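You operate a simulated robot arm through the tools that you are given. There is no shell and no other tool.

You run a simulated two-armed robot. Do the job below in one go: nothing can be reset, and whatever is moved stays where it is left.

## Task
Open the left drawer of the right bench, press the hold button of the teal meter to switch it off and shut the drawer again. Stack the small carton marked "cable seals" from the right bench on top of the small carton marked "holders". Put the small foam block on the right bench away on the bottom shelf of the narrow rack. Shut the right drawer of the right bench. Take the green tray and leave it on top of the brown medium carton on the low wall shelf. Put the blue drive that says "59" from the steel table on the right end of the right shelf and the blue drive labelled "57" on the middle bench. Any order will do. Set down upright: blue drive.

Only the result counts: the job must be done as asked and must still hold three seconds after the hand-in. Knocking over, shifting, dropping, spilling or breaking anything else fails it. A push-on lid holds only when it is set on centred and level and pressed home; a screw cap is set on level and turned clockwise until tight.

## Robot
Two 7-joint arms with two-finger parallel grippers on one trunk, on a base that moves. Base frame: it is fixed to the floor where the robot stands at the start and does not move with it; the origin is under the middle of the robot, x ahead of it, y to its left, z up; the surface under the hand at the start is at about z = 0.75. Lengths are in m, angles in degrees, forces in N, time in s.
The left shoulder is at the start at [0.071, 0.156, 1.105], the right one opposite. Each reaches about 1.231 m from its shoulder. Places, roughly: blue drive [-2.25, -1.75, 0.75]; bottom shelf of the narrow rack [-0.7, 4.2, 0.2]; green tray (15x13x3 cm) [-0.1, -2.5, 0.9]; hold button of the teal meter [1.1, -0.1, 0.6]; left drawer of the right bench [1, -0.1, 0.6]; medium carton [0.25, -2.25, 1]; middle bench [1.7, 0.5, 0.8]; right drawer of the right bench [0.5, -0.5, 0.6]; right end of the right shelf (31x20 cm) [0.98, -0.98, 1.06]; small carton [1, -0.5, 0.75]; small foam block (10x13x7 cm) [0.8, -0.3, 0.8]. Payload 3.91 kg a hand.
The tool frame of a hand sits at the grasp point between the pads (the TCP): z along the fingers, y along the line on which they close. The tips reach 0.03 m beyond it. The gripper opens to 0.11 m. The fingers are 0.02 m wide and 0.01 m thick; the gripper's body (0.048 by 0.112 m) begins 0.055 m behind the TCP.
Orientation is told as [roll, pitch, yaw] about the base's x, y, z axes, in that order, counted from this pose: with the fingers straight down and closing along the base's y, the tool's x points along the base's -x, its y along +y and its z along -z.

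## Interface
- The arms move only by the tool servo_tool. It takes "left_motion", "right_motion" or both (then of equal length, played together; a hand with none holds still); each is a list of rows, each a list of 7 numbers: the finger opening in m, from 0 to 0.11, then the shift along the tool's x, y, z in m, then the turn, a rotation vector about the tool's x, y, z in rad. In form: [[fingers, x, y, z, rx, ry, rz], ...]. A call has 1 to 20 rows; each row shifts and turns the commanded pose from where the row before left it, along the tool's axes as they then stand. A row lasts 0.2 s, in which the tool goes at most 0.05 m and 8.6 degrees; a call with a longer step from one row to the next is refused whole, and so is a gripper value outside its range. A pose out of reach is approached as far as the arm can. The call stops where the force on the tool passes 40 N (or 10 N more than at its start, if that is more) or the arm is blocked; 0.2 s more then pass. Each finger travels about 0.108 m/s and halts on what it meets, pressing with about 41 N; the grip force reading is that of the motor and also rises with nothing between the fingers. The clock runs only during rows and for 0.2 s after the last one: add rows that do not move to give the fingers time. The reply holds the time, the measured pose of the TCP, the force on the tool along the base axes, the opening and the grip force, in the units named above and with some noise, with the torque about the TCP (base axes, N m) and any sound that the robot's microphone picked up, and new pictures: "views" is both (left out), scene, wrist or none (wrist: the cameras of the hands that moved).
- Cameras (640 x 400 px; columns grow to the right, rows downward): "scene" is now at [0.1241, -0.0497, 1.3234]; the picture's right is [-0.57, -0.82, 0.00], its down [-0.47, 0.33, -0.82] and it looks along [0.67, -0.47, -0.57] (base axes); focal length 214 px, centre (320, 200). "left" rides on the left gripper at [0.072, -0.017, -0.103] in its tool frame; the picture's right is [0.23, 0.97, 0.00], its down [-0.76, 0.18, -0.62] and it looks along [-0.61, 0.14, 0.78] (tool axes); focal length 222 px, centre (320, 200). "right" rides on the right gripper at [0.072, 0.017, -0.103] in its tool frame; the picture's right is [-0.23, 0.97, 0.00], its down [-0.76, -0.18, -0.62] and it looks along [-0.61, -0.14, 0.78] (tool axes); focal length 222 px, centre (320, 200).
- raise_lower(by): slides the trunk up (or, below 0, down) by that many m; the arms and the scene camera ride with it, the base frame stays. It gives what a move gives, with no picture.
- steer(legs): drives the robot by 1 to 6 legs, each [ahead, left, turn to the left] in m, m and degrees, along the robot's own axes; the way and the turn of a leg run together, so that a leg with both is an arc; at most 1.5 m and 180 degrees a leg. The arms and the cameras ride along, it lands a little off, and it stops where it bumps. It gives what a move gives, and a new picture of the scene camera.
- turn_head(pan, tilt): turns the head with the scene camera to pan (to the left, within 86 degrees either way) and tilt (down, from -29 to 69), counted from straight ahead of the robot. It gives what a move gives, and a new picture of the scene camera.
- probe_pixels(camera, pixels): for up to 12 pixels [column, row] of the newest picture of that camera ("zoom" is the newest enlarged one), the place [x, y, z] in the base frame of the surface seen there, good to about 0.002 m, but the place of the scene camera against the robot may be out by one fixed shift of up to 0.012 m in any direction. No time passes.
- zoom(camera, box): a new picture of the part [left, top, right, bottom] of that camera's present view, enlarged. No time passes.
- hand_in(): hands the job in; it is judged then, once.

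Leave the grippers open and the arms clear of the work at the hand-in unless told otherwise.

The tools are called after "Call:" as a command line: name --argument value ..., lists and objects as JSON in quotes. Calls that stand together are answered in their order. servo_tool: Moves the arms, as the interface text tells. Its arguments: {"type":"object","properties":{"left_motion":{"type":"array","items":{"type":"array","items":{"type":"number"}}},"right_motion":{"type":"array","items":{"type":"array","items":{"type":"number"}}},"views":{"type":"string","enum":["both","scene","wrist","none"]}},"required":[]} The other tools are called the same way: raise_lower (by) moves the trunk up or down; steer (legs) drives the base; turn_head (pan, tilt) turns the head that bears the scene camera; probe_pixels (camera, pixels) gives the place of the surface under pixels of a picture; zoom (camera, box) takes an enlarged picture of a part of a camera's view; hand_in () hands the job in.

At the start:

```text
time: 0.0
left_eef_pos: [0.9126, -0.0257, 1.336]
left_orientation: [0.0, 0.1, 0.0]
left_wrist_force: [-0.1, -0.3, -0.4]
left_wrist_torque: [0.01, 0.02, 0.01]
left_grip_width: 0.1098
left_finger_force: 0.1
right_eef_pos: [0.58, -0.6344, 1.2977]
right_orientation: [0.0, 0.0, 0.0]
right_wrist_force: [-0.8, -0.1, -0.2]
right_wrist_torque: [-0.01, -0.03, 0.0]
right_grip_width: 0.1101
right_finger_force: 0.1
trunk travel left (down, up): [-0.55, 0.39]
robot x, y, heading: [0.0018, -0.0006, 0.1]
head pan, tilt (commanded): [-34.9, 34.6]
```

scene: 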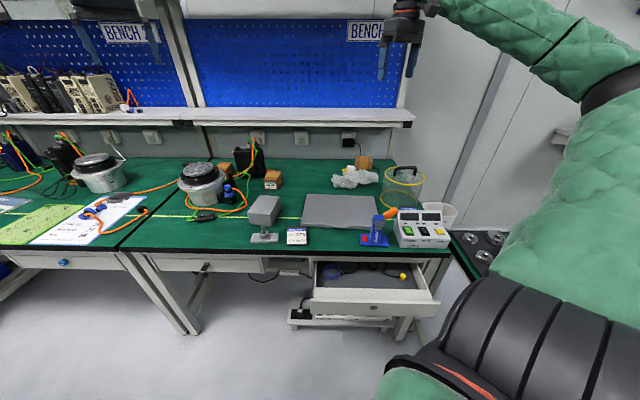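
right: 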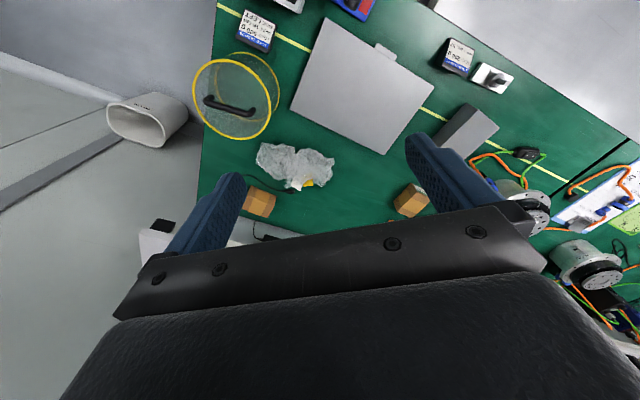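
left: 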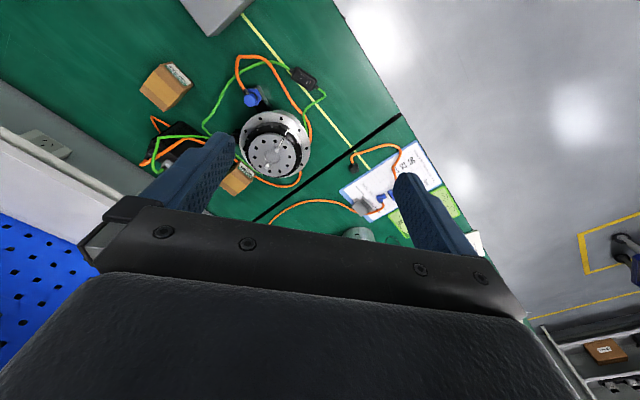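

I see the right bench with an open right drawer near (375,300), a closed left drawer near (205,265), small cartons around (272,180), (225,172), (365,162). I'll zoom into parts of the scene to read labels first.

Call:
zoom --camera "scene" --box '[150, 130, 310, 230]'

Call:
zoom --camera "scene" --box '[290, 130, 470, 330]'

Call:
zoom --camera "right" --box '[200, 0, 520, 240]'

Call:
zoom --camera "left" --box '[120, 0, 440, 240]'

```text
4.00 times, centred on (230, 180) of scene
```

zoom: 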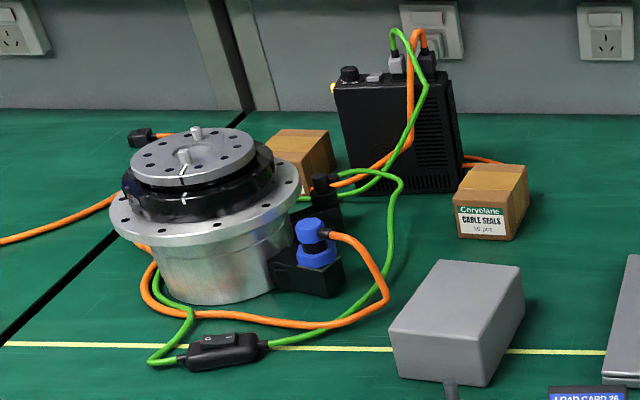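

```text
2.00 times, centred on (380, 230) of scene
```

zoom: 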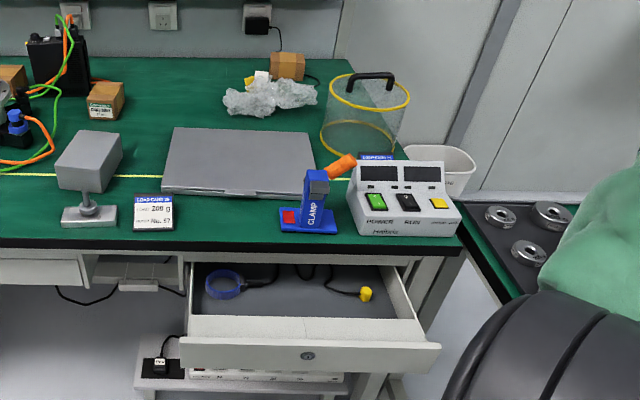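

```text
1.67 times, centred on (360, 120) of right
```

zoom: 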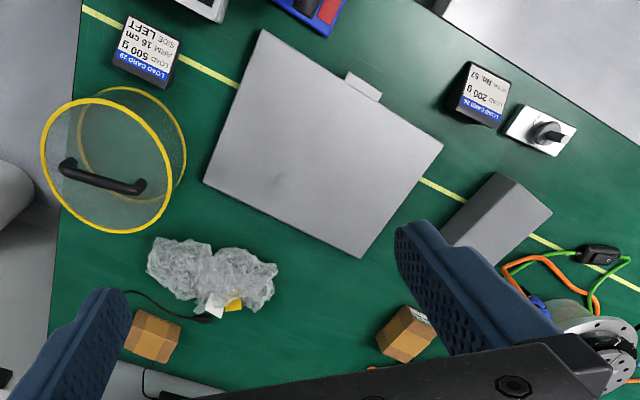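

```text
1.67 times, centred on (280, 120) of left
```

zoom: 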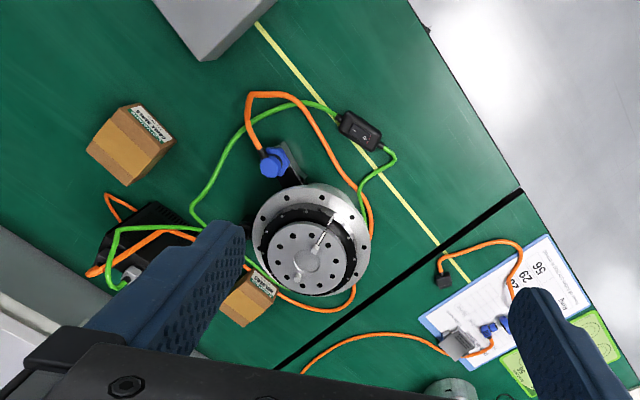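

The carton at scene (272,180) reads "CABLE SEALS". I'll probe key points in the scene to lay out the bench: cartons, grey block, drawers, etc.

Call:
probe_pixels --camera "scene" --pixels '[[272, 180], [225, 168], [365, 160], [264, 205], [263, 237], [205, 268], [205, 262], [375, 308], [320, 300], [435, 305], [340, 210], [298, 236]]'

Call:
probe_pixels --camera "right" --pixels '[[258, 200], [410, 200], [470, 125], [362, 90], [232, 105], [495, 78], [457, 55], [290, 165], [355, 10], [256, 30]]'

Call:
zoom --camera "scene" --box '[130, 230, 290, 330]'

Call:
zoom --camera "scene" --box '[320, 130, 440, 205]'

```text
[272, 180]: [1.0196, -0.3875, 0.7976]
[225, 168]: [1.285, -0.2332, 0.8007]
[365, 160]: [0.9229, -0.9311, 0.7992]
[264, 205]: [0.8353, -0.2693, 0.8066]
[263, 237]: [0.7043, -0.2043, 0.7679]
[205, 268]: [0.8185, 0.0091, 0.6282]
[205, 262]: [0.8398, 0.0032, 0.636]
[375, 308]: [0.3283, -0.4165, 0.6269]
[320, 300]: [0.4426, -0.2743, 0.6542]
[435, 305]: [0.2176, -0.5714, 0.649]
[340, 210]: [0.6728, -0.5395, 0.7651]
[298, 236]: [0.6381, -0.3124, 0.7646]
```

```text
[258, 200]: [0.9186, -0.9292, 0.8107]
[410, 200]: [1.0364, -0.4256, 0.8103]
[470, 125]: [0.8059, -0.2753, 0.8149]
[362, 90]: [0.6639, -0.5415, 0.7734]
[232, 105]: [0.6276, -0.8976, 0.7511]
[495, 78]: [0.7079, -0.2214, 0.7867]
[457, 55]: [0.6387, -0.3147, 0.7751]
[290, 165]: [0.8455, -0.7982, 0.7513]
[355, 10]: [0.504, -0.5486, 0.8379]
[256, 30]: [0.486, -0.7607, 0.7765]
```

```text
4.00 times, centred on (210, 280) of scene
```

zoom: 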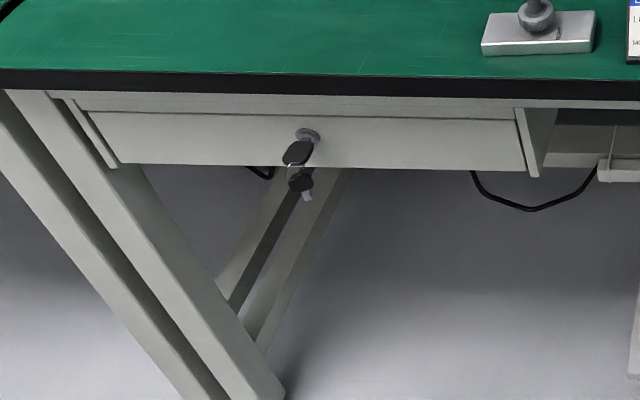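

```text
5.33 times, centred on (380, 168) of scene
```

zoom: 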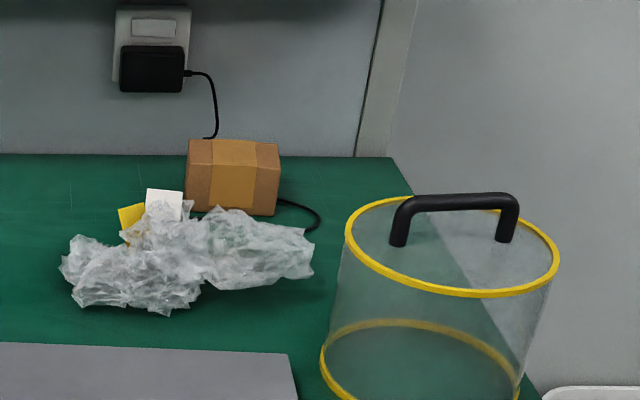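

The left drawer is shut with a key in its lock at scene (205,268). I'll look around with the head: first to the right.

Call:
turn_head --pan -80 --tilt 15

Call:
turn_head --pan 10 --tilt 20

Call:
turn_head --pan 80 --tilt 15

```text
time: 1.1
left_eef_pos: [0.912, -0.0247, 1.3349]
left_orientation: [-0.1, 0.1, 0.0]
left_wrist_force: [0.0, 0.0, 0.1]
left_wrist_torque: [0.01, -0.02, 0.03]
left_grip_width: 0.11
left_finger_force: 0.1
right_eef_pos: [0.5792, -0.636, 1.2982]
right_orientation: [0.0, 0.0, 0.0]
right_wrist_force: [-0.6, 0.6, 0.1]
right_wrist_torque: [-0.02, -0.01, 0.05]
right_grip_width: 0.1101
right_finger_force: 0.1
trunk travel left (down, up): [-0.55, 0.39]
robot x, y, heading: [0.0005, 0.003, 0.1]
head pan, tilt (commanded): [-80.0, 15.0]
```

scene: 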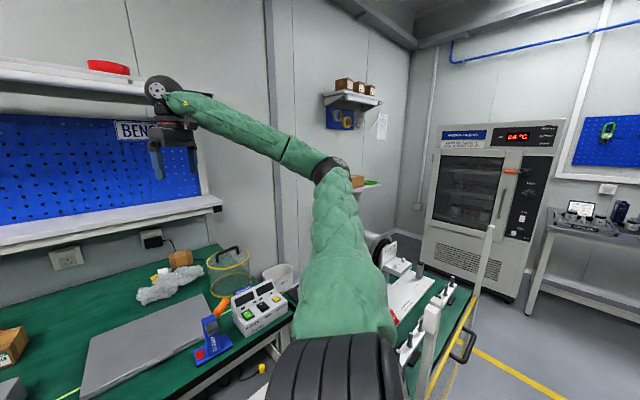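

```text
time: 2.8
left_eef_pos: [0.9135, -0.0248, 1.3344]
left_orientation: [-0.1, 0.0, 0.0]
left_wrist_force: [0.4, -0.1, 0.8]
left_wrist_torque: [0.0, 0.0, 0.01]
left_grip_width: 0.1099
left_finger_force: 0.0
right_eef_pos: [0.5807, -0.6351, 1.2976]
right_orientation: [0.0, 0.0, 0.0]
right_wrist_force: [0.0, -0.6, -0.2]
right_wrist_torque: [-0.03, -0.02, 0.01]
right_grip_width: 0.1098
right_finger_force: 0.1
trunk travel left (down, up): [-0.55, 0.39]
robot x, y, heading: [0.0001, 0.0014, 0.0]
head pan, tilt (commanded): [10.0, 20.0]
```

scene: 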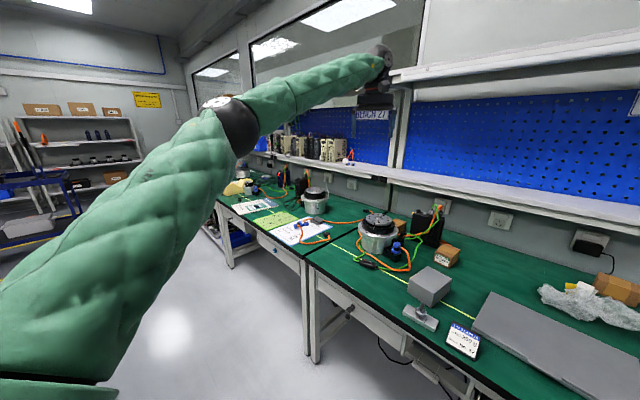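

```text
time: 4.2
left_eef_pos: [0.9142, -0.0256, 1.336]
left_orientation: [-0.1, 0.0, 0.0]
left_wrist_force: [-1.2, -1.3, 0.4]
left_wrist_torque: [0.01, -0.02, 0.04]
left_grip_width: 0.1099
left_finger_force: 0.1
right_eef_pos: [0.5799, -0.6333, 1.2976]
right_orientation: [-0.1, 0.0, 0.0]
right_wrist_force: [0.1, -0.1, -0.8]
right_wrist_torque: [-0.02, 0.02, -0.03]
right_grip_width: 0.1101
right_finger_force: 0.2
trunk travel left (down, up): [-0.55, 0.39]
robot x, y, heading: [-0.0005, 0.0018, 0.3]
head pan, tilt (commanded): [80.0, 15.0]
```

scene: 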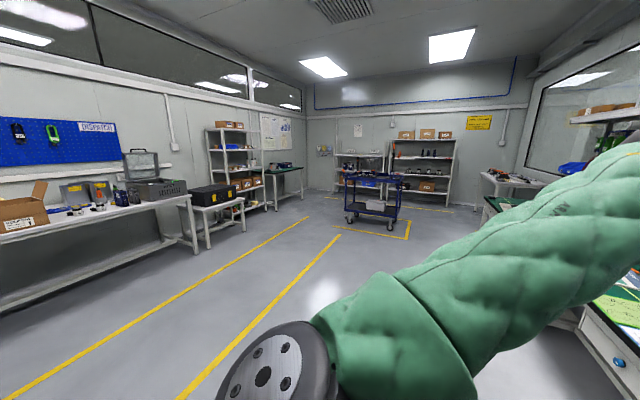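

I see the room to the left with racks. Now I'll look back right and zoom for the tray, wall shelf and steel table.

Call:
turn_head --pan -86 --tilt 20

Call:
zoom --camera "scene" --box '[260, 30, 420, 130]'

Call:
zoom --camera "scene" --box '[480, 120, 640, 220]'

Call:
zoom --camera "scene" --box '[280, 120, 440, 220]'

```text
time: 6.7
left_eef_pos: [0.9133, -0.0253, 1.3359]
left_orientation: [0.0, 0.1, 0.1]
left_wrist_force: [-0.5, -0.3, 0.9]
left_wrist_torque: [-0.01, 0.01, 0.0]
left_grip_width: 0.1101
left_finger_force: 0.0
right_eef_pos: [0.5792, -0.6343, 1.2967]
right_orientation: [-0.1, -0.1, 0.0]
right_wrist_force: [0.3, 0.0, -0.3]
right_wrist_torque: [-0.04, -0.01, -0.01]
right_grip_width: 0.1099
right_finger_force: 0.0
trunk travel left (down, up): [-0.55, 0.39]
robot x, y, heading: [0.0011, -0.0014, 0.0]
head pan, tilt (commanded): [-85.9, 20.0]
```

scene: 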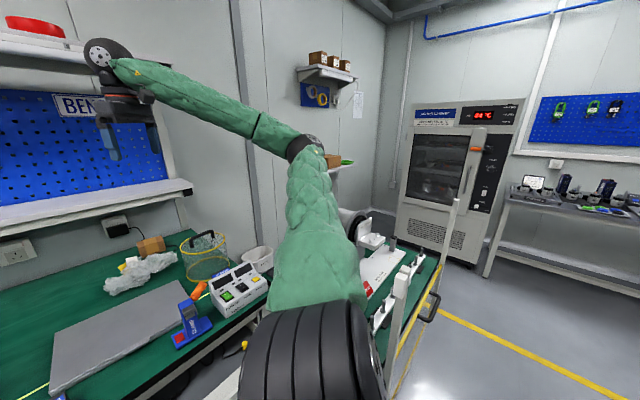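

```text
4.00 times, centred on (340, 80) of scene
```

zoom: 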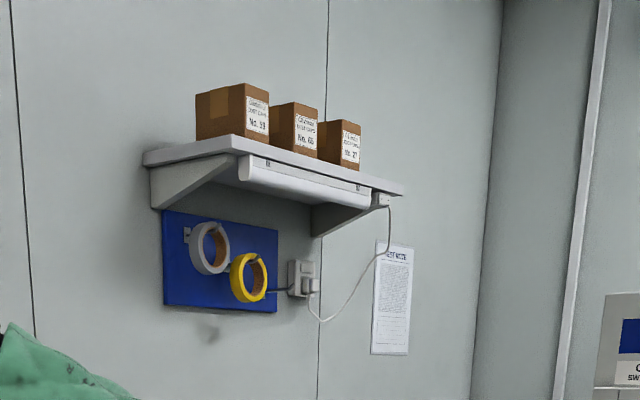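

```text
4.00 times, centred on (560, 170) of scene
```

zoom: 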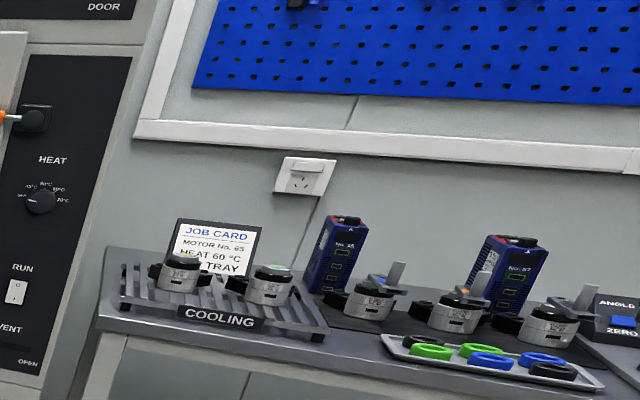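

```text
4.00 times, centred on (360, 170) of scene
```

zoom: 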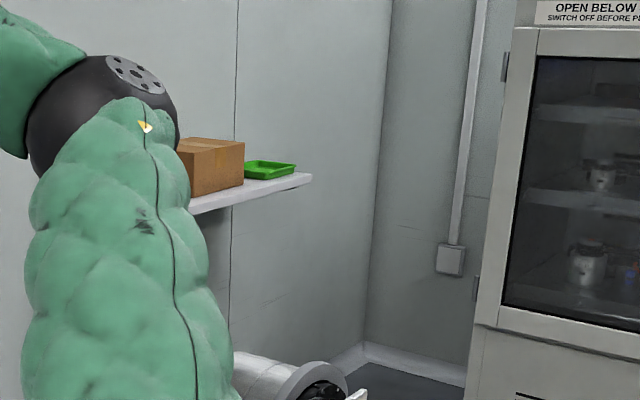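

I see the low wall shelf with a brown carton and the green tray, and the steel table with blue drives. Now back to the bench to measure its edges.

Call:
turn_head --pan -35 --tilt 45

```text
time: 7.9
left_eef_pos: [0.9142, -0.0261, 1.336]
left_orientation: [0.1, 0.0, 0.0]
left_wrist_force: [0.2, 0.3, -0.4]
left_wrist_torque: [0.01, 0.01, 0.0]
left_grip_width: 0.1098
left_finger_force: 0.0
right_eef_pos: [0.5797, -0.6348, 1.297]
right_orientation: [0.0, 0.0, 0.1]
right_wrist_force: [-0.6, 0.2, -0.1]
right_wrist_torque: [-0.01, 0.0, -0.01]
right_grip_width: 0.1101
right_finger_force: 0.0
trunk travel left (down, up): [-0.55, 0.39]
robot x, y, heading: [0.0038, -0.0023, 0.3]
head pan, tilt (commanded): [-35.0, 45.0]
```

scene: 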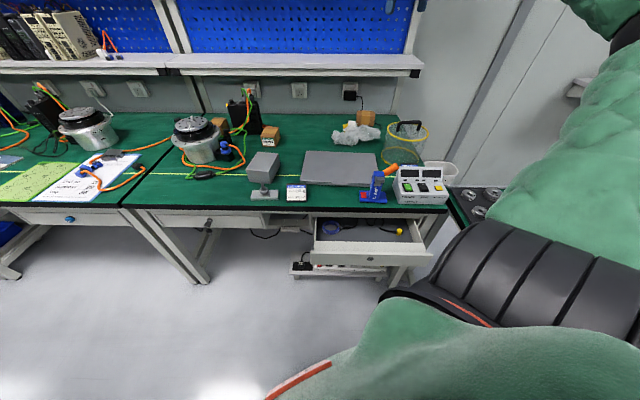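

I'll probe the bench front edge (row ~206), drawer front edges, shelf edge, and floor.

Call:
probe_pixels --camera "scene" --pixels '[[140, 206], [250, 207], [300, 206], [440, 209], [60, 203], [318, 260], [430, 258], [370, 262], [155, 221], [265, 222], [200, 69], [410, 71]]'

Call:
probe_pixels --camera "scene" --pixels '[[320, 237], [408, 235], [333, 228], [398, 232], [206, 287], [405, 285], [330, 285], [300, 112], [200, 60], [395, 63], [110, 165], [240, 300]]'

Call:
zoom --camera "scene" --box '[280, 200, 460, 290]'

```text
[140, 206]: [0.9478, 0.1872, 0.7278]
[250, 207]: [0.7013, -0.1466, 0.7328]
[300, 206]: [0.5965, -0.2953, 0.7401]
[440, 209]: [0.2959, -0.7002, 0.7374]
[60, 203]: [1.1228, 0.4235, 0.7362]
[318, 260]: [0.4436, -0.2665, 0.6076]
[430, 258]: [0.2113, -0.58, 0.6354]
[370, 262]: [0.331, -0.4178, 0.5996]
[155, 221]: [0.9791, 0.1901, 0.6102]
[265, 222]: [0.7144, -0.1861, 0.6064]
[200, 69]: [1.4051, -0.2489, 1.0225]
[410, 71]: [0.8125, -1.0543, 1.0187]
```

```text
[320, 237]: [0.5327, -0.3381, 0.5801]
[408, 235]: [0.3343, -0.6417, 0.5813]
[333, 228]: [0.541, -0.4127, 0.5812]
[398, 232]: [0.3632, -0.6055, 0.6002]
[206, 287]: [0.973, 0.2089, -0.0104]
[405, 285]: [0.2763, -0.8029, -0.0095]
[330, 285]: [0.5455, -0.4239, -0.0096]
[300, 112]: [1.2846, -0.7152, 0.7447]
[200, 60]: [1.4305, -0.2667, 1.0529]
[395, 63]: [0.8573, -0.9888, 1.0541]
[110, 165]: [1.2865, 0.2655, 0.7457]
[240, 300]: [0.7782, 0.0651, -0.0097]
```

```text
3.56 times, centred on (370, 245) of scene
```

zoom: 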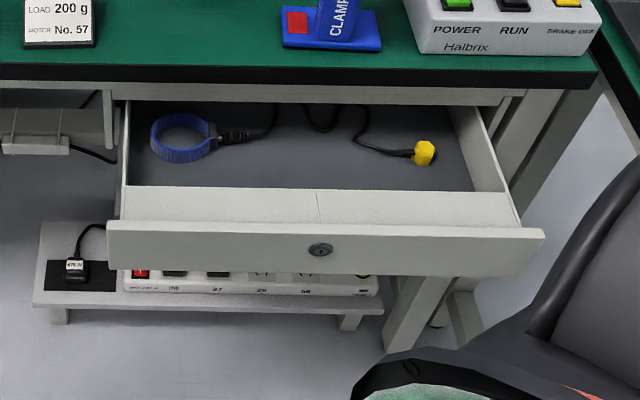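

The bench front edge runs along direction (0.59, 0.81), so facing the bench squarely means heading about -36.3°. The right drawer sticks out ~0.17 m. I'll turn the robot in place to face the bench.

Call:
steer --legs '[[0, 0, -36.4]]'

Call:
turn_head --pan 0 --tilt 50

```text
time: 10.0
left_eef_pos: [0.7243, -0.5562, 1.3349]
left_orientation: [0.0, -0.1, -35.7]
left_wrist_force: [-0.1, -0.2, -0.4]
left_wrist_torque: [0.04, -0.05, -0.01]
left_grip_width: 0.1098
left_finger_force: 0.0
right_eef_pos: [0.0986, -0.8538, 1.297]
right_orientation: [0.0, 0.0, -35.8]
right_wrist_force: [0.3, -0.5, 1.0]
right_wrist_torque: [0.01, 0.0, 0.0]
right_grip_width: 0.11
right_finger_force: 0.1
trunk travel left (down, up): [-0.55, 0.39]
robot x, y, heading: [-0.0007, -0.0005, -36.0]
head pan, tilt (commanded): [-35.0, 45.0]
```

scene: 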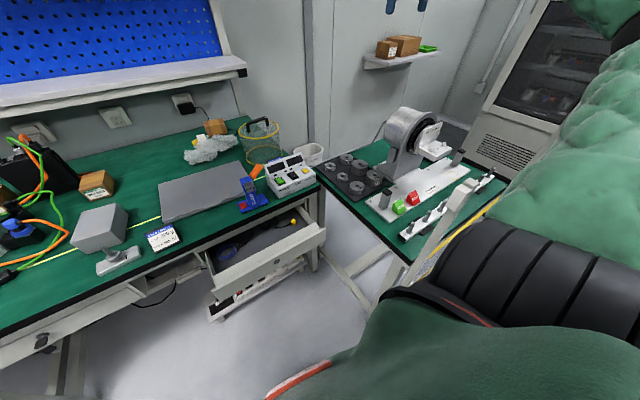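

```text
time: 11.0
left_eef_pos: [0.7253, -0.5554, 1.3335]
left_orientation: [0.0, 0.0, -35.8]
left_wrist_force: [0.3, 0.0, 0.1]
left_wrist_torque: [0.0, -0.01, 0.01]
left_grip_width: 0.11
left_finger_force: 0.0
right_eef_pos: [0.0983, -0.8526, 1.2974]
right_orientation: [0.0, -0.1, -35.8]
right_wrist_force: [0.4, 0.0, 0.3]
right_wrist_torque: [0.03, 0.0, 0.01]
right_grip_width: 0.1099
right_finger_force: 0.1
trunk travel left (down, up): [-0.55, 0.39]
robot x, y, heading: [-0.0007, 0.0018, -35.9]
head pan, tilt (commanded): [0.0, 50.0]
```

scene: 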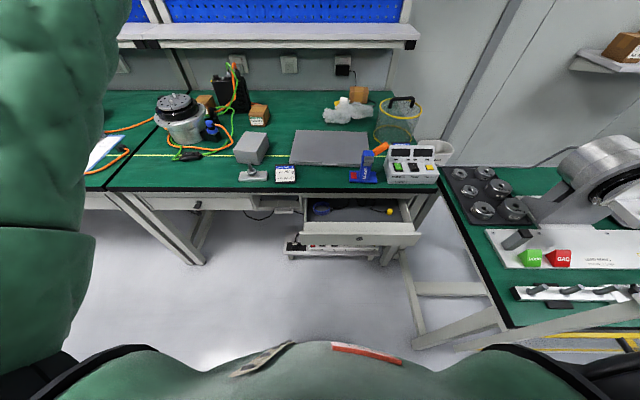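

The right drawer is now straight ahead of the right shoulder. I'll bring the right hand (now at robot-frame ~(0.58,-0.63,1.30)) in to the centre with the fingers closed, ahead of the drawer and above it.

Call:
servo_tool --right_motion '[[0.0, 0.015, 0.0406, 0.0164, 0, 0, 0], [0.0, 0.015, 0.0406, 0.0164, 0, 0, 0], [0.0, 0.015, 0.0406, 0.0164, 0, 0, 0], [0.0, 0.015, 0.0406, 0.0164, 0, 0, 0], [0.0, 0.015, 0.0406, 0.0164, 0, 0, 0], [0.0, 0.015, 0.0406, 0.0164, 0, 0, 0], [0.0, 0.015, 0.0406, 0.0164, 0, 0, 0], [0.0, 0.015, 0.0406, 0.0164, 0, 0, 0], [0.0, 0.015, 0.0406, 0.0164, 0, 0, 0], [0.0, 0.015, 0.0406, 0.0164, 0, 0, 0], [0.0, 0.015, 0.0406, 0.0164, 0, 0, 0], [0.0, 0.015, 0.0406, 0.0164, 0, 0, 0]]' --views "both"

```text
time: 13.8
left_eef_pos: [0.6051, -0.673, 1.3532]
left_orientation: [-1.0, -0.3, -44.1]
left_wrist_force: [-0.2, -2.0, -1.3]
left_wrist_torque: [0.13, 0.02, 0.01]
left_grip_width: 0.1099
left_finger_force: 0.1
right_eef_pos: [0.1535, -0.4106, 1.1314]
right_orientation: [-0.9, -2.0, -44.3]
right_wrist_force: [-0.3, -0.7, 1.3]
right_wrist_torque: [0.07, 0.03, 0.0]
right_grip_width: 0.0
right_finger_force: 38.2
right hand out of reach, approached as far as the arm can: row 12
trunk travel left (down, up): [-0.55, 0.39]
robot x, y, heading: [-0.0396, -0.0381, -44.5]
head pan, tilt (commanded): [0.0, 50.0]
stopped in row 12 (right hand): the arm was blocked; the commanded pose is now the measured one
```

scene: 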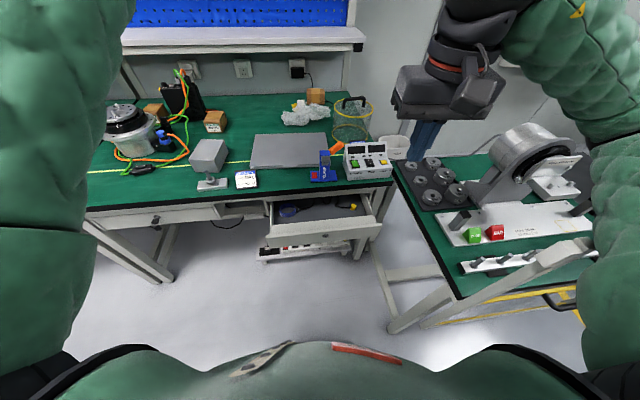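
right: 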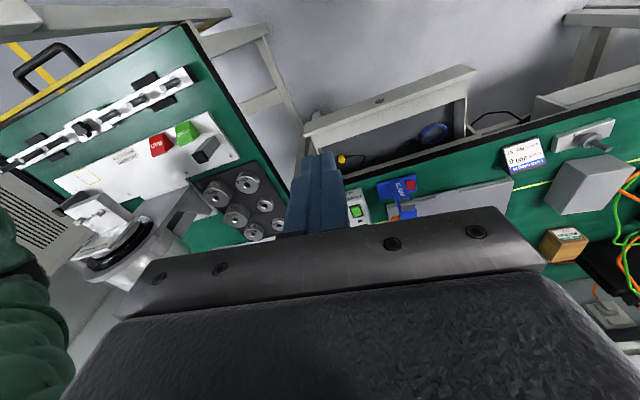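

The base has been pushed (heading now -44.5°) — the right arm was blocked by something. I'll look to the right to see what it touched.

Call:
turn_head --pan -60 --tilt 40

Call:
turn_head --pan -86 --tilt 50

```text
time: 15.1
left_eef_pos: [0.6051, -0.6695, 1.3598]
left_orientation: [-0.7, -0.7, -43.7]
left_wrist_force: [-0.4, 0.1, -0.3]
left_wrist_torque: [0.02, 0.01, -0.03]
left_grip_width: 0.1099
left_finger_force: 0.1
right_eef_pos: [0.1525, -0.4101, 1.132]
right_orientation: [-0.7, -2.1, -43.9]
right_wrist_force: [-0.3, -0.2, 0.2]
right_wrist_torque: [-0.02, -0.02, -0.02]
right_grip_width: 0.0001
right_finger_force: 37.9
trunk travel left (down, up): [-0.55, 0.39]
robot x, y, heading: [-0.0402, -0.0377, -43.7]
head pan, tilt (commanded): [-60.0, 40.0]
```

scene: 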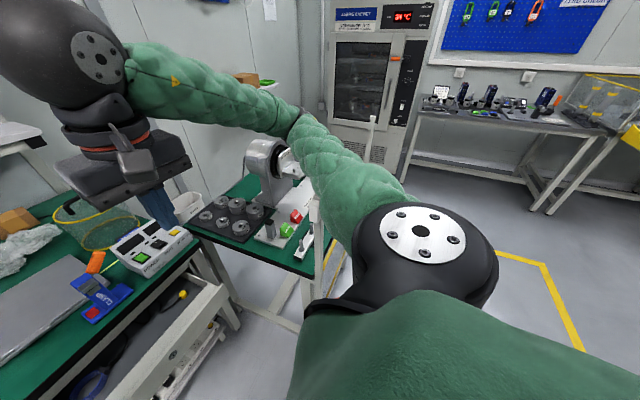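

```text
time: 16.0
left_eef_pos: [0.6048, -0.6699, 1.3605]
left_orientation: [-0.8, -0.7, -43.7]
left_wrist_force: [-0.5, -0.9, -0.1]
left_wrist_torque: [-0.02, 0.01, 0.0]
left_grip_width: 0.1099
left_finger_force: 0.1
right_eef_pos: [0.152, -0.4093, 1.1325]
right_orientation: [-0.7, -2.1, -43.8]
right_wrist_force: [1.0, -0.8, 0.0]
right_wrist_torque: [-0.02, -0.02, -0.01]
right_grip_width: 0.0
right_finger_force: 37.7
trunk travel left (down, up): [-0.55, 0.39]
robot x, y, heading: [-0.0382, -0.0383, -43.6]
head pan, tilt (commanded): [-85.9, 50.0]
```

scene: 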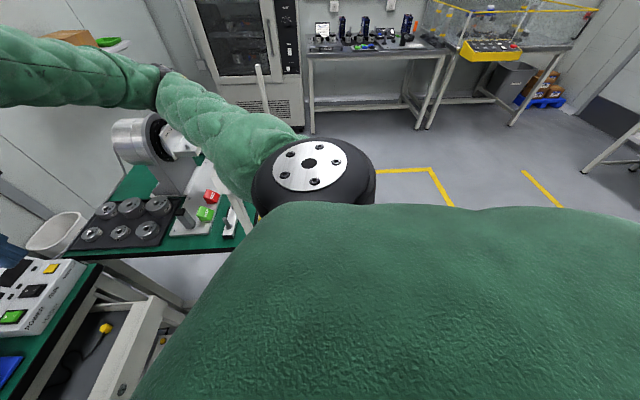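

Right upper arm passes near the white post of the cart. I'll zoom there.

Call:
zoom --camera "scene" --box '[60, 40, 340, 260]'

Call:
probe_pixels --camera "scene" --pixels '[[258, 68], [262, 100], [235, 225], [200, 120], [160, 90], [310, 165], [140, 140], [260, 230], [75, 250], [330, 220]]'

```text
1.82 times, centred on (200, 150) of scene
```

zoom: 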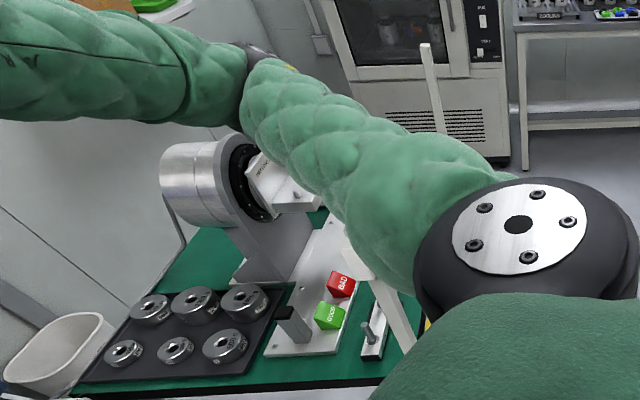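

```text
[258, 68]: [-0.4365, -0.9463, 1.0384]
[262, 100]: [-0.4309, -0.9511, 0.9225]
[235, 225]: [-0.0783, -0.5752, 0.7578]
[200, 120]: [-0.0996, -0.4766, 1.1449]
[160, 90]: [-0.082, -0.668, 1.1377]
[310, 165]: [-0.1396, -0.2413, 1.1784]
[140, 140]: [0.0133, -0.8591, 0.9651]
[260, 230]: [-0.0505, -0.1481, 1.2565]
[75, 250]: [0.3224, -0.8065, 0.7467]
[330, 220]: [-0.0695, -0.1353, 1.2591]
```

The right upper arm at z≈1.1 seems to lean on the near white post of the cart (z≈1.04). I'll raise the trunk to lift the arm clear.

Call:
raise_lower --by 0.2

Call:
turn_head --pan -75 --tilt 50

```text
time: 18.2
left_eef_pos: [0.6069, -0.6862, 1.5361]
left_orientation: [0.0, 0.0, -43.3]
left_wrist_force: [0.2, 0.5, -0.1]
left_wrist_torque: [0.01, 0.03, 0.01]
left_grip_width: 0.1099
left_finger_force: 0.1
right_eef_pos: [0.1534, -0.4248, 1.3076]
right_orientation: [0.0, -0.9, -43.5]
right_wrist_force: [-0.3, -0.4, 0.3]
right_wrist_torque: [0.01, -0.01, -0.01]
right_grip_width: 0.0
right_finger_force: 37.6
trunk travel left (down, up): [-0.75, 0.19]
robot x, y, heading: [-0.0372, -0.0433, -43.5]
head pan, tilt (commanded): [-85.9, 50.0]
```

```text
time: 18.9
left_eef_pos: [0.6068, -0.6857, 1.536]
left_orientation: [-0.1, -0.1, -43.5]
left_wrist_force: [-0.4, 0.2, 0.0]
left_wrist_torque: [-0.01, 0.01, 0.03]
left_grip_width: 0.1101
left_finger_force: 0.0
right_eef_pos: [0.1545, -0.4252, 1.3078]
right_orientation: [0.0, -0.7, -43.5]
right_wrist_force: [0.0, 0.7, -0.3]
right_wrist_torque: [0.01, -0.01, 0.01]
right_grip_width: 0.0001
right_finger_force: 38.2
trunk travel left (down, up): [-0.75, 0.19]
robot x, y, heading: [-0.0388, -0.0406, -43.6]
head pan, tilt (commanded): [-75.0, 50.0]
```

scene: 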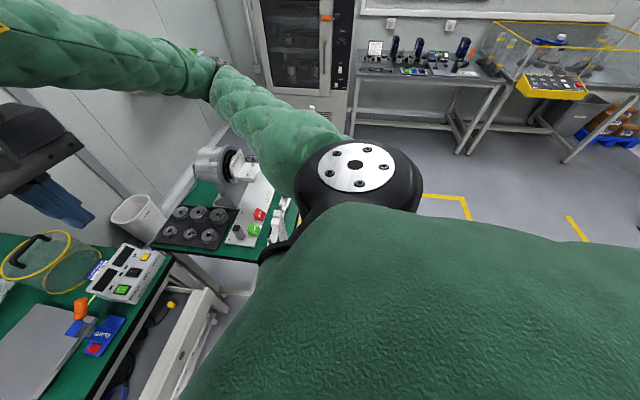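

The trunk is level again, arm freed. Let me zoom on the cart to check nothing was disturbed and to measure the posts.

Call:
zoom --camera "scene" --box '[100, 130, 320, 270]'

Call:
probe_pixels --camera "scene" --pixels '[[277, 215], [278, 230], [272, 240], [225, 258], [160, 245], [260, 214], [205, 165], [240, 165], [130, 205], [190, 212]]'

```text
2.86 times, centred on (210, 200) of scene
```

zoom: 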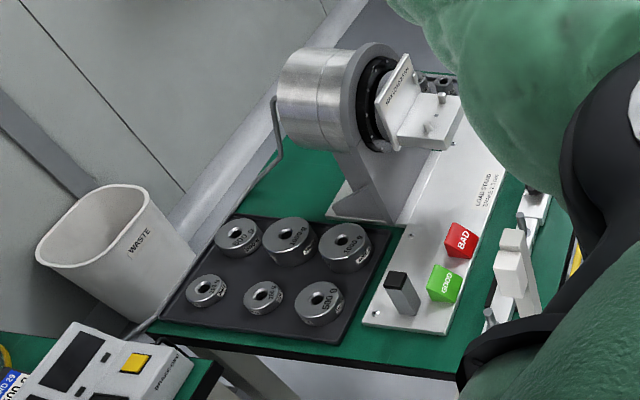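

```text
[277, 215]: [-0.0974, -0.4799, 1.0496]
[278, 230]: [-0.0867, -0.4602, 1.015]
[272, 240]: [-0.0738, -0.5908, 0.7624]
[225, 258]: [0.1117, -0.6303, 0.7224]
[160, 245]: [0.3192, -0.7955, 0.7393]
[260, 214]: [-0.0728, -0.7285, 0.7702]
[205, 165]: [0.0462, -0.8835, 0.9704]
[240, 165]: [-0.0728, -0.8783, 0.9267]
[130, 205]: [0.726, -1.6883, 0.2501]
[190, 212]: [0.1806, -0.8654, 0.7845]
```

The cart's light-curtain post stands at about (-0.09,-0.47) up to z≈1.06, close to my right side. I'll move left along the bench and square up to it.

Call:
steer --legs '[[0, 0.32, 7.3]]'

Call:
turn_head --pan 0 --tilt 50

```text
time: 21.0
left_eef_pos: [0.8864, -0.3597, 1.5371]
left_orientation: [-0.1, -0.1, -36.5]
left_wrist_force: [-0.8, 0.9, 0.4]
left_wrist_torque: [0.0, 0.0, -0.01]
left_grip_width: 0.11
left_finger_force: 0.0
right_eef_pos: [0.4036, -0.1539, 1.3072]
right_orientation: [0.0, -0.7, -36.7]
right_wrist_force: [0.3, 0.5, 0.8]
right_wrist_torque: [0.04, 0.03, 0.03]
right_grip_width: 0.0
right_finger_force: 37.4
trunk travel left (down, up): [-0.75, 0.19]
robot x, y, heading: [0.1664, 0.205, -36.6]
head pan, tilt (commanded): [-75.0, 50.0]
```

scene: 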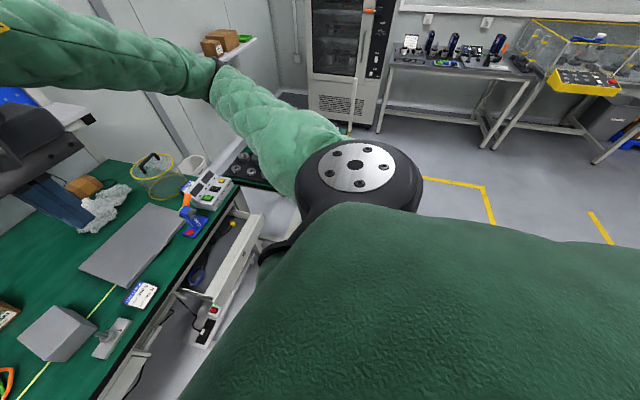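

```text
time: 22.5
left_eef_pos: [0.8848, -0.3584, 1.5366]
left_orientation: [-0.1, 0.0, -36.5]
left_wrist_force: [-0.3, -0.3, 0.4]
left_wrist_torque: [-0.05, 0.0, 0.02]
left_grip_width: 0.1101
left_finger_force: 0.1
right_eef_pos: [0.4035, -0.1536, 1.3078]
right_orientation: [0.1, -0.6, -36.6]
right_wrist_force: [0.2, 0.3, 0.5]
right_wrist_torque: [0.0, 0.05, 0.01]
right_grip_width: 0.0002
right_finger_force: 38.2
trunk travel left (down, up): [-0.75, 0.19]
robot x, y, heading: [0.1669, 0.2068, -36.6]
head pan, tilt (commanded): [0.0, 50.0]
```

scene: 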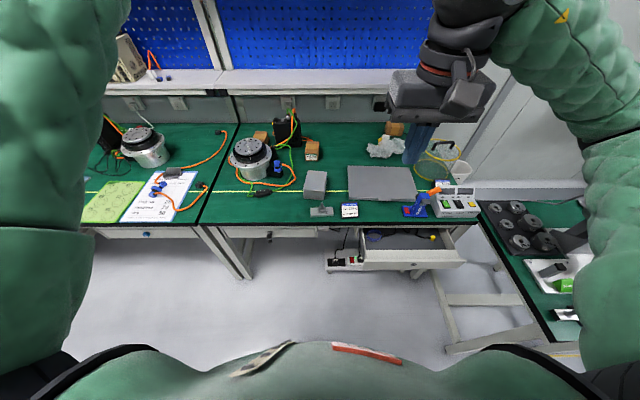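

Robot is now at bench offset t≈0.27, squared up. I'll clear the right hand outward/up, since I'll push the right drawer with the left hand (its elbow points to the free side).

Call:
servo_tool --right_motion '[[0.11, -0.0125, -0.045, -0.011, 0, 0, 0], [0.11, -0.0125, -0.045, -0.011, 0, 0, 0], [0.11, -0.0125, -0.045, -0.011, 0, 0, 0], [0.11, -0.0125, -0.045, -0.011, 0, 0, 0], [0.11, -0.0125, -0.045, -0.011, 0, 0, 0], [0.11, -0.0125, -0.045, -0.011, 0, 0, 0], [0.11, -0.0125, -0.045, -0.011, 0, 0, 0], [0.11, -0.0125, -0.045, -0.011, 0, 0, 0]]' --views "scene"

```text
time: 24.3
left_eef_pos: [0.8859, -0.3648, 1.5329]
left_orientation: [0.0, 0.1, -36.6]
left_wrist_force: [-0.3, -0.1, 0.6]
left_wrist_torque: [0.03, -0.01, 0.01]
left_grip_width: 0.1098
left_finger_force: 0.0
right_eef_pos: [0.2719, -0.5086, 1.3759]
right_orientation: [0.2, 1.9, -36.8]
right_wrist_force: [-0.8, -0.5, 2.9]
right_wrist_torque: [0.05, -0.04, -0.01]
right_grip_width: 0.1102
right_finger_force: 0.1
trunk travel left (down, up): [-0.75, 0.19]
robot x, y, heading: [0.1649, 0.2053, -36.5]
head pan, tilt (commanded): [0.0, 50.0]
```

scene: 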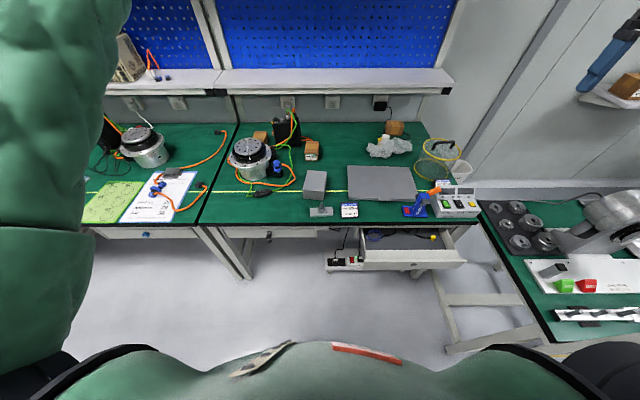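

Now I bring the left hand down to in front of the right drawer: first to robot frame (0.43,-0.41,1.0).

Call:
servo_tool --left_motion '[[0.0, 0.0284, -0.02235, 0.03135, 0, 0, 0], [0.0, 0.0284, -0.02235, 0.03135, 0, 0, 0], [0.0, 0.0284, -0.02235, 0.03135, 0, 0, 0], [0.0, 0.0284, -0.02235, 0.03135, 0, 0, 0], [0.0, 0.0284, -0.02235, 0.03135, 0, 0, 0], [0.0, 0.0284, -0.02235, 0.03135, 0, 0, 0], [0.0, 0.0284, -0.02235, 0.03135, 0, 0, 0], [0.0, 0.0284, -0.02235, 0.03135, 0, 0, 0], [0.0, 0.0284, -0.02235, 0.03135, 0, 0, 0], [0.0, 0.0284, -0.02235, 0.03135, 0, 0, 0], [0.0, 0.0284, -0.02235, 0.03135, 0, 0, 0], [0.0, 0.0284, -0.02235, 0.03135, 0, 0, 0], [0.0, 0.0284, -0.02235, 0.03135, 0, 0, 0], [0.0, 0.0284, -0.02235, 0.03135, 0, 0, 0], [0.0, 0.0284, -0.02235, 0.03135, 0, 0, 0], [0.0, 0.0284, -0.02235, 0.03135, 0, 0, 0], [0.0, 0.0284, -0.02235, 0.03135, 0, 0, 0]]' --views "both"

```text
time: 27.9
left_eef_pos: [0.2716, -0.3775, 1.0021]
left_orientation: [0.0, -0.1, -36.3]
left_wrist_force: [0.1, 0.2, -0.3]
left_wrist_torque: [-0.02, 0.02, 0.0]
left_grip_width: 0.0
left_finger_force: 37.2
right_eef_pos: [0.2666, -0.5028, 1.3966]
right_orientation: [0.1, -0.8, -36.6]
right_wrist_force: [-0.3, 0.0, 0.3]
right_wrist_torque: [0.0, 0.0, 0.0]
right_grip_width: 0.1101
right_finger_force: 0.1
trunk travel left (down, up): [-0.75, 0.19]
robot x, y, heading: [0.1676, 0.2056, -36.7]
head pan, tilt (commanded): [0.0, 50.0]
```

scene: 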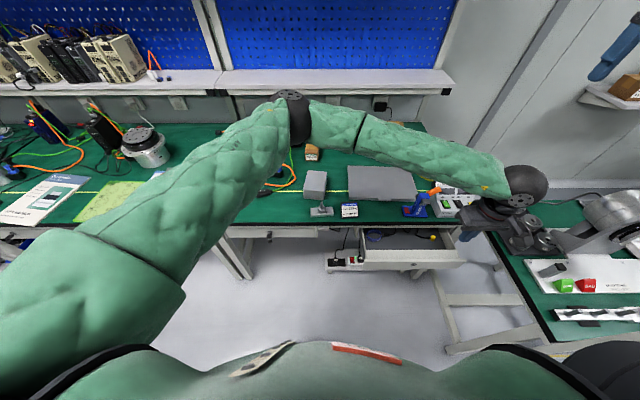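
left: 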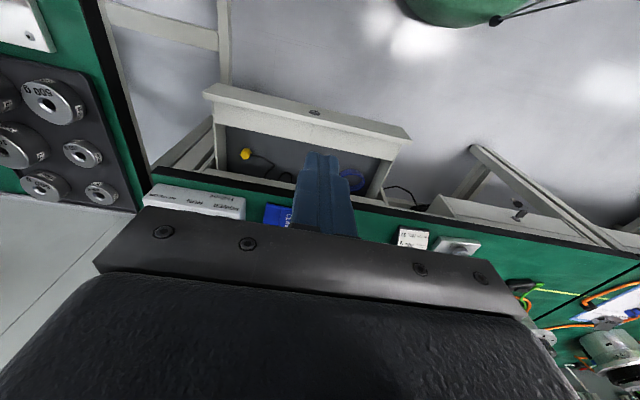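

The hand is above and in front of the drawer. I probe the drawer front with the wrist camera: lock (313,112), top edge of the face and the bench edge.

Call:
probe_pixels --camera "left" --pixels '[[313, 112], [215, 98], [395, 132], [300, 122], [250, 95], [360, 118], [260, 180], [450, 222], [245, 155], [200, 200]]'

Call:
zoom --camera "left" --box '[180, 60, 440, 230]'

```text
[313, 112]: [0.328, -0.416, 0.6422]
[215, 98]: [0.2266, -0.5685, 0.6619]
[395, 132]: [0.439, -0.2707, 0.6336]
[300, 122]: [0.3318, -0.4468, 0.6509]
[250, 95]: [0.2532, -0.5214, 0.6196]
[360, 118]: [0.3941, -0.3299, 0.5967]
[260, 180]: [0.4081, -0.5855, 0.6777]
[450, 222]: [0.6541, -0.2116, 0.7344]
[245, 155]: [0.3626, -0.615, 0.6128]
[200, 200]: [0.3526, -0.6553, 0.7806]
```

```text
2.35 times, centred on (310, 145) of left
```

zoom: 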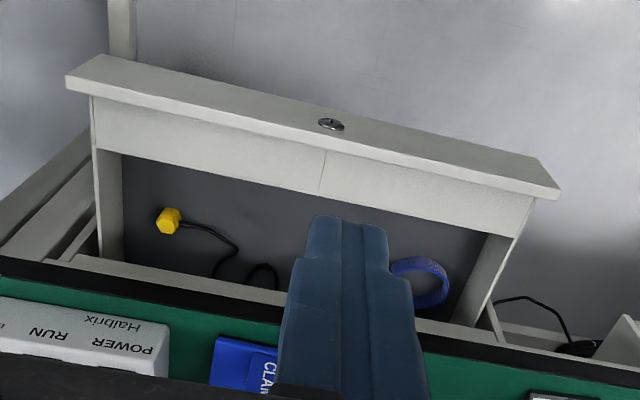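

Face of the drawer: z 0.59–0.66, n≈-0.512; hand is 7 cm in front of it. I pitch the fingers forward (60°) and lower to z≈0.625.

Call:
servo_tool --left_motion '[[0.0, 0, 0, 0, 0, -0.148, 0], [0.0, 0, 0, 0, 0, -0.148, 0], [0.0, 0, 0, 0, 0, -0.148, 0], [0.0, 0, 0, 0, 0, -0.148, 0], [0.0, 0, 0, 0, 0, -0.148, 0], [0.0, 0, 0, 0, 0, -0.148, 0], [0.0, 0, 0, 0, 0, -0.148, 0], [0.0, 0.04, 0, 0.02367, 0, 0, 0], [0.0, 0.04, 0, 0.02367, 0, 0, 0], [0.0, 0.04, 0, 0.02367, 0, 0, 0], [0.0, 0.04, 0, 0.02367, 0, 0, 0], [0.0, 0.04, 0, 0.02367, 0, 0, 0], [0.0, 0.04, 0, 0.02367, 0, 0, 0], [0.0, 0.04, 0, 0.02367, 0, 0, 0], [0.0, 0.04, 0, 0.02367, 0, 0, 0]]' --views "both"

```text
time: 31.1
left_eef_pos: [0.3081, -0.3547, 0.6495]
left_orientation: [-0.1, -59.2, -36.5]
left_wrist_force: [0.9, -0.7, -0.9]
left_wrist_torque: [0.0, -0.01, -0.01]
left_grip_width: 0.0
left_finger_force: 37.9
left hand out of reach, approached as far as the arm can: row 13, 14, 15
right_eef_pos: [0.2679, -0.5014, 1.3979]
right_orientation: [0.0, -0.8, -36.7]
right_wrist_force: [0.6, 0.0, 0.5]
right_wrist_torque: [-0.04, 0.01, 0.0]
right_grip_width: 0.1099
right_finger_force: 0.1
trunk travel left (down, up): [-0.75, 0.19]
robot x, y, heading: [0.1658, 0.2034, -36.6]
head pan, tilt (commanded): [0.0, 50.0]
```

scene: 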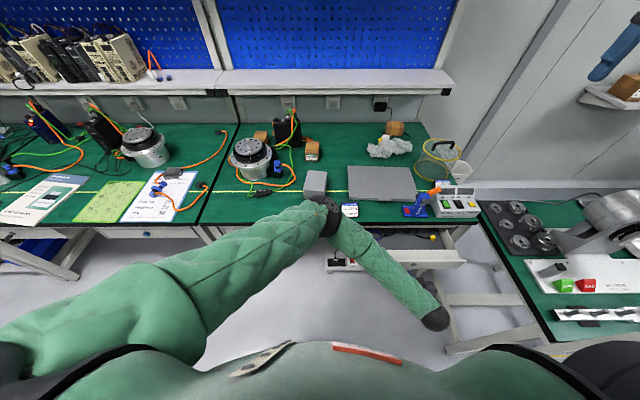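
left: 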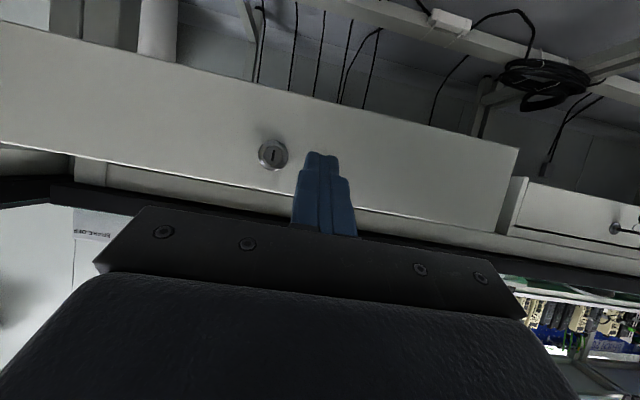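

The arm got near its limit; the hand sits at n=-0.458, t=-0.10, z=0.65. The elbow looks near the bench edge; I probe it and zoom.

Call:
probe_pixels --camera "scene" --pixels '[[325, 205], [330, 222], [312, 215], [345, 240], [435, 320], [260, 235], [318, 180], [322, 212]]'

Call:
zoom --camera "scene" --box '[260, 150, 460, 290]'

```text
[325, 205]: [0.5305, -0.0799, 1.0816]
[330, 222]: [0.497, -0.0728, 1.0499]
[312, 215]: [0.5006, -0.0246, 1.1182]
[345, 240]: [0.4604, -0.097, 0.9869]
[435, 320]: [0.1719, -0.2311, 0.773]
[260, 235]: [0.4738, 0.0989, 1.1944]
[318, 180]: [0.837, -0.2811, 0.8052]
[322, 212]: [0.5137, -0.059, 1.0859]
```

```text
2.86 times, centred on (360, 220) of scene
```

zoom: 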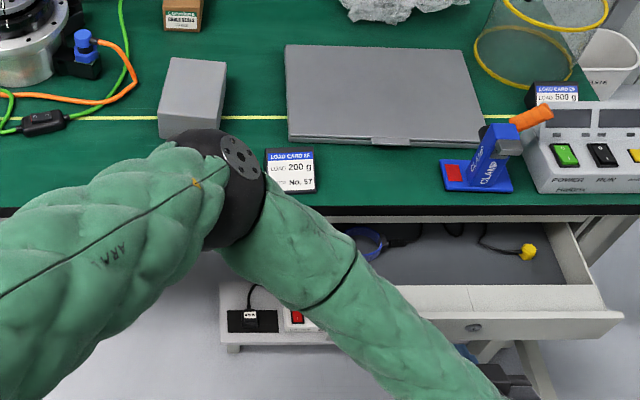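

Elbow is well above the bench (z≈1.08). I set the sideways command to where the hand actually is and push the drawer forward in 3 cm steps.

Call:
servo_tool --left_motion '[[0.0, 0, 0.035, 0, 0, 0, 0], [0.0, -0.01527, 0, 0.02583, 0, 0, 0], [0.0, -0.01527, 0, 0.02583, 0, 0, 0], [0.0, -0.01527, 0, 0.02583, 0, 0, 0], [0.0, -0.01527, 0, 0.02583, 0, 0, 0], [0.0, -0.01527, 0, 0.02583, 0, 0, 0]]' --views "both"

```text
time: 32.5
left_eef_pos: [0.4531, -0.4172, 0.6501]
left_orientation: [-0.1, -59.5, -36.4]
left_wrist_force: [-0.5, 0.1, 0.2]
left_wrist_torque: [0.01, -0.01, 0.01]
left_grip_width: 0.0
left_finger_force: 37.5
right_eef_pos: [0.2688, -0.5009, 1.3967]
right_orientation: [-0.1, -0.7, -36.6]
right_wrist_force: [0.3, 0.0, 0.3]
right_wrist_torque: [-0.01, -0.02, 0.05]
right_grip_width: 0.1098
right_finger_force: 0.0
trunk travel left (down, up): [-0.75, 0.19]
robot x, y, heading: [0.1655, 0.2055, -36.3]
head pan, tilt (commanded): [0.0, 50.0]
```

scene: 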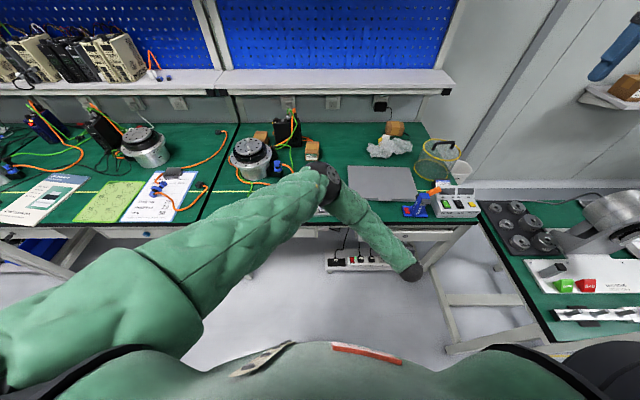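
left: 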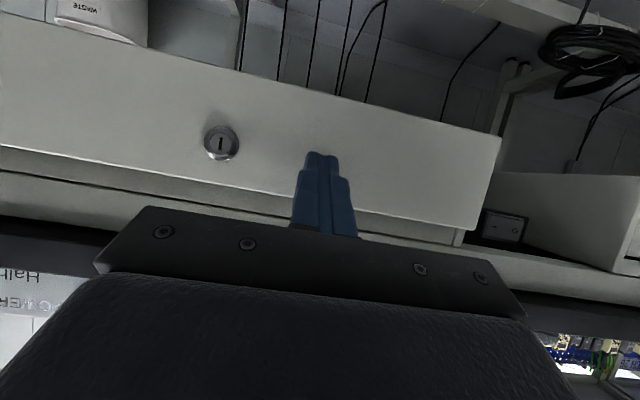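

Drawer is moving in easily; tip at n≈-0.64. I keep pushing in smaller steps until it seats.

Call:
servo_tool --left_motion '[[0.0, -0.0076, 0, 0.0129, 0, 0, 0], [0.0, -0.0076, 0, 0.0129, 0, 0, 0], [0.0, -0.0051, 0, 0.0086, 0, 0, 0], [0.0, -0.0051, 0, 0.0086, 0, 0, 0], [0.0, -0.0051, 0, 0.0086, 0, 0, 0]]' --views "wrist"

```text
time: 33.5
left_eef_pos: [0.4785, -0.4413, 0.6462]
left_orientation: [-0.1, -58.8, -36.6]
left_wrist_force: [-17.2, 24.3, 30.9]
left_wrist_torque: [-0.62, -0.95, 0.46]
left_grip_width: 0.0
left_finger_force: 37.8
right_eef_pos: [0.2669, -0.5001, 1.3964]
right_orientation: [0.0, -0.8, -36.7]
right_wrist_force: [0.4, 0.1, -0.2]
right_wrist_torque: [0.02, -0.06, 0.0]
right_grip_width: 0.11
right_finger_force: 0.1
trunk travel left (down, up): [-0.75, 0.19]
robot x, y, heading: [0.1663, 0.2027, -36.5]
head pan, tilt (commanded): [0.0, 50.0]
stopped in row 4 (left hand): the force on the tool passed its limit at 48 N (the readings are from after the stop); the commanded pose is now the measured one
```

left: 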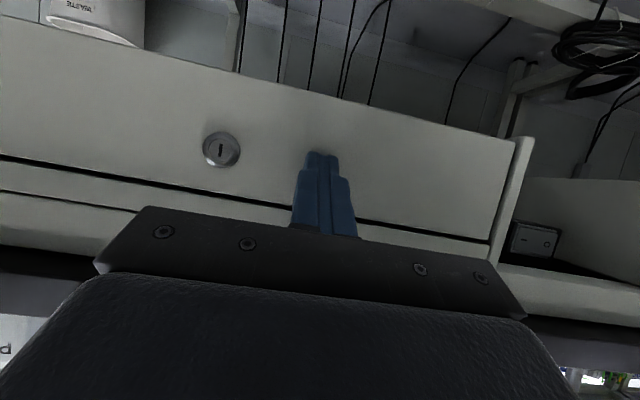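

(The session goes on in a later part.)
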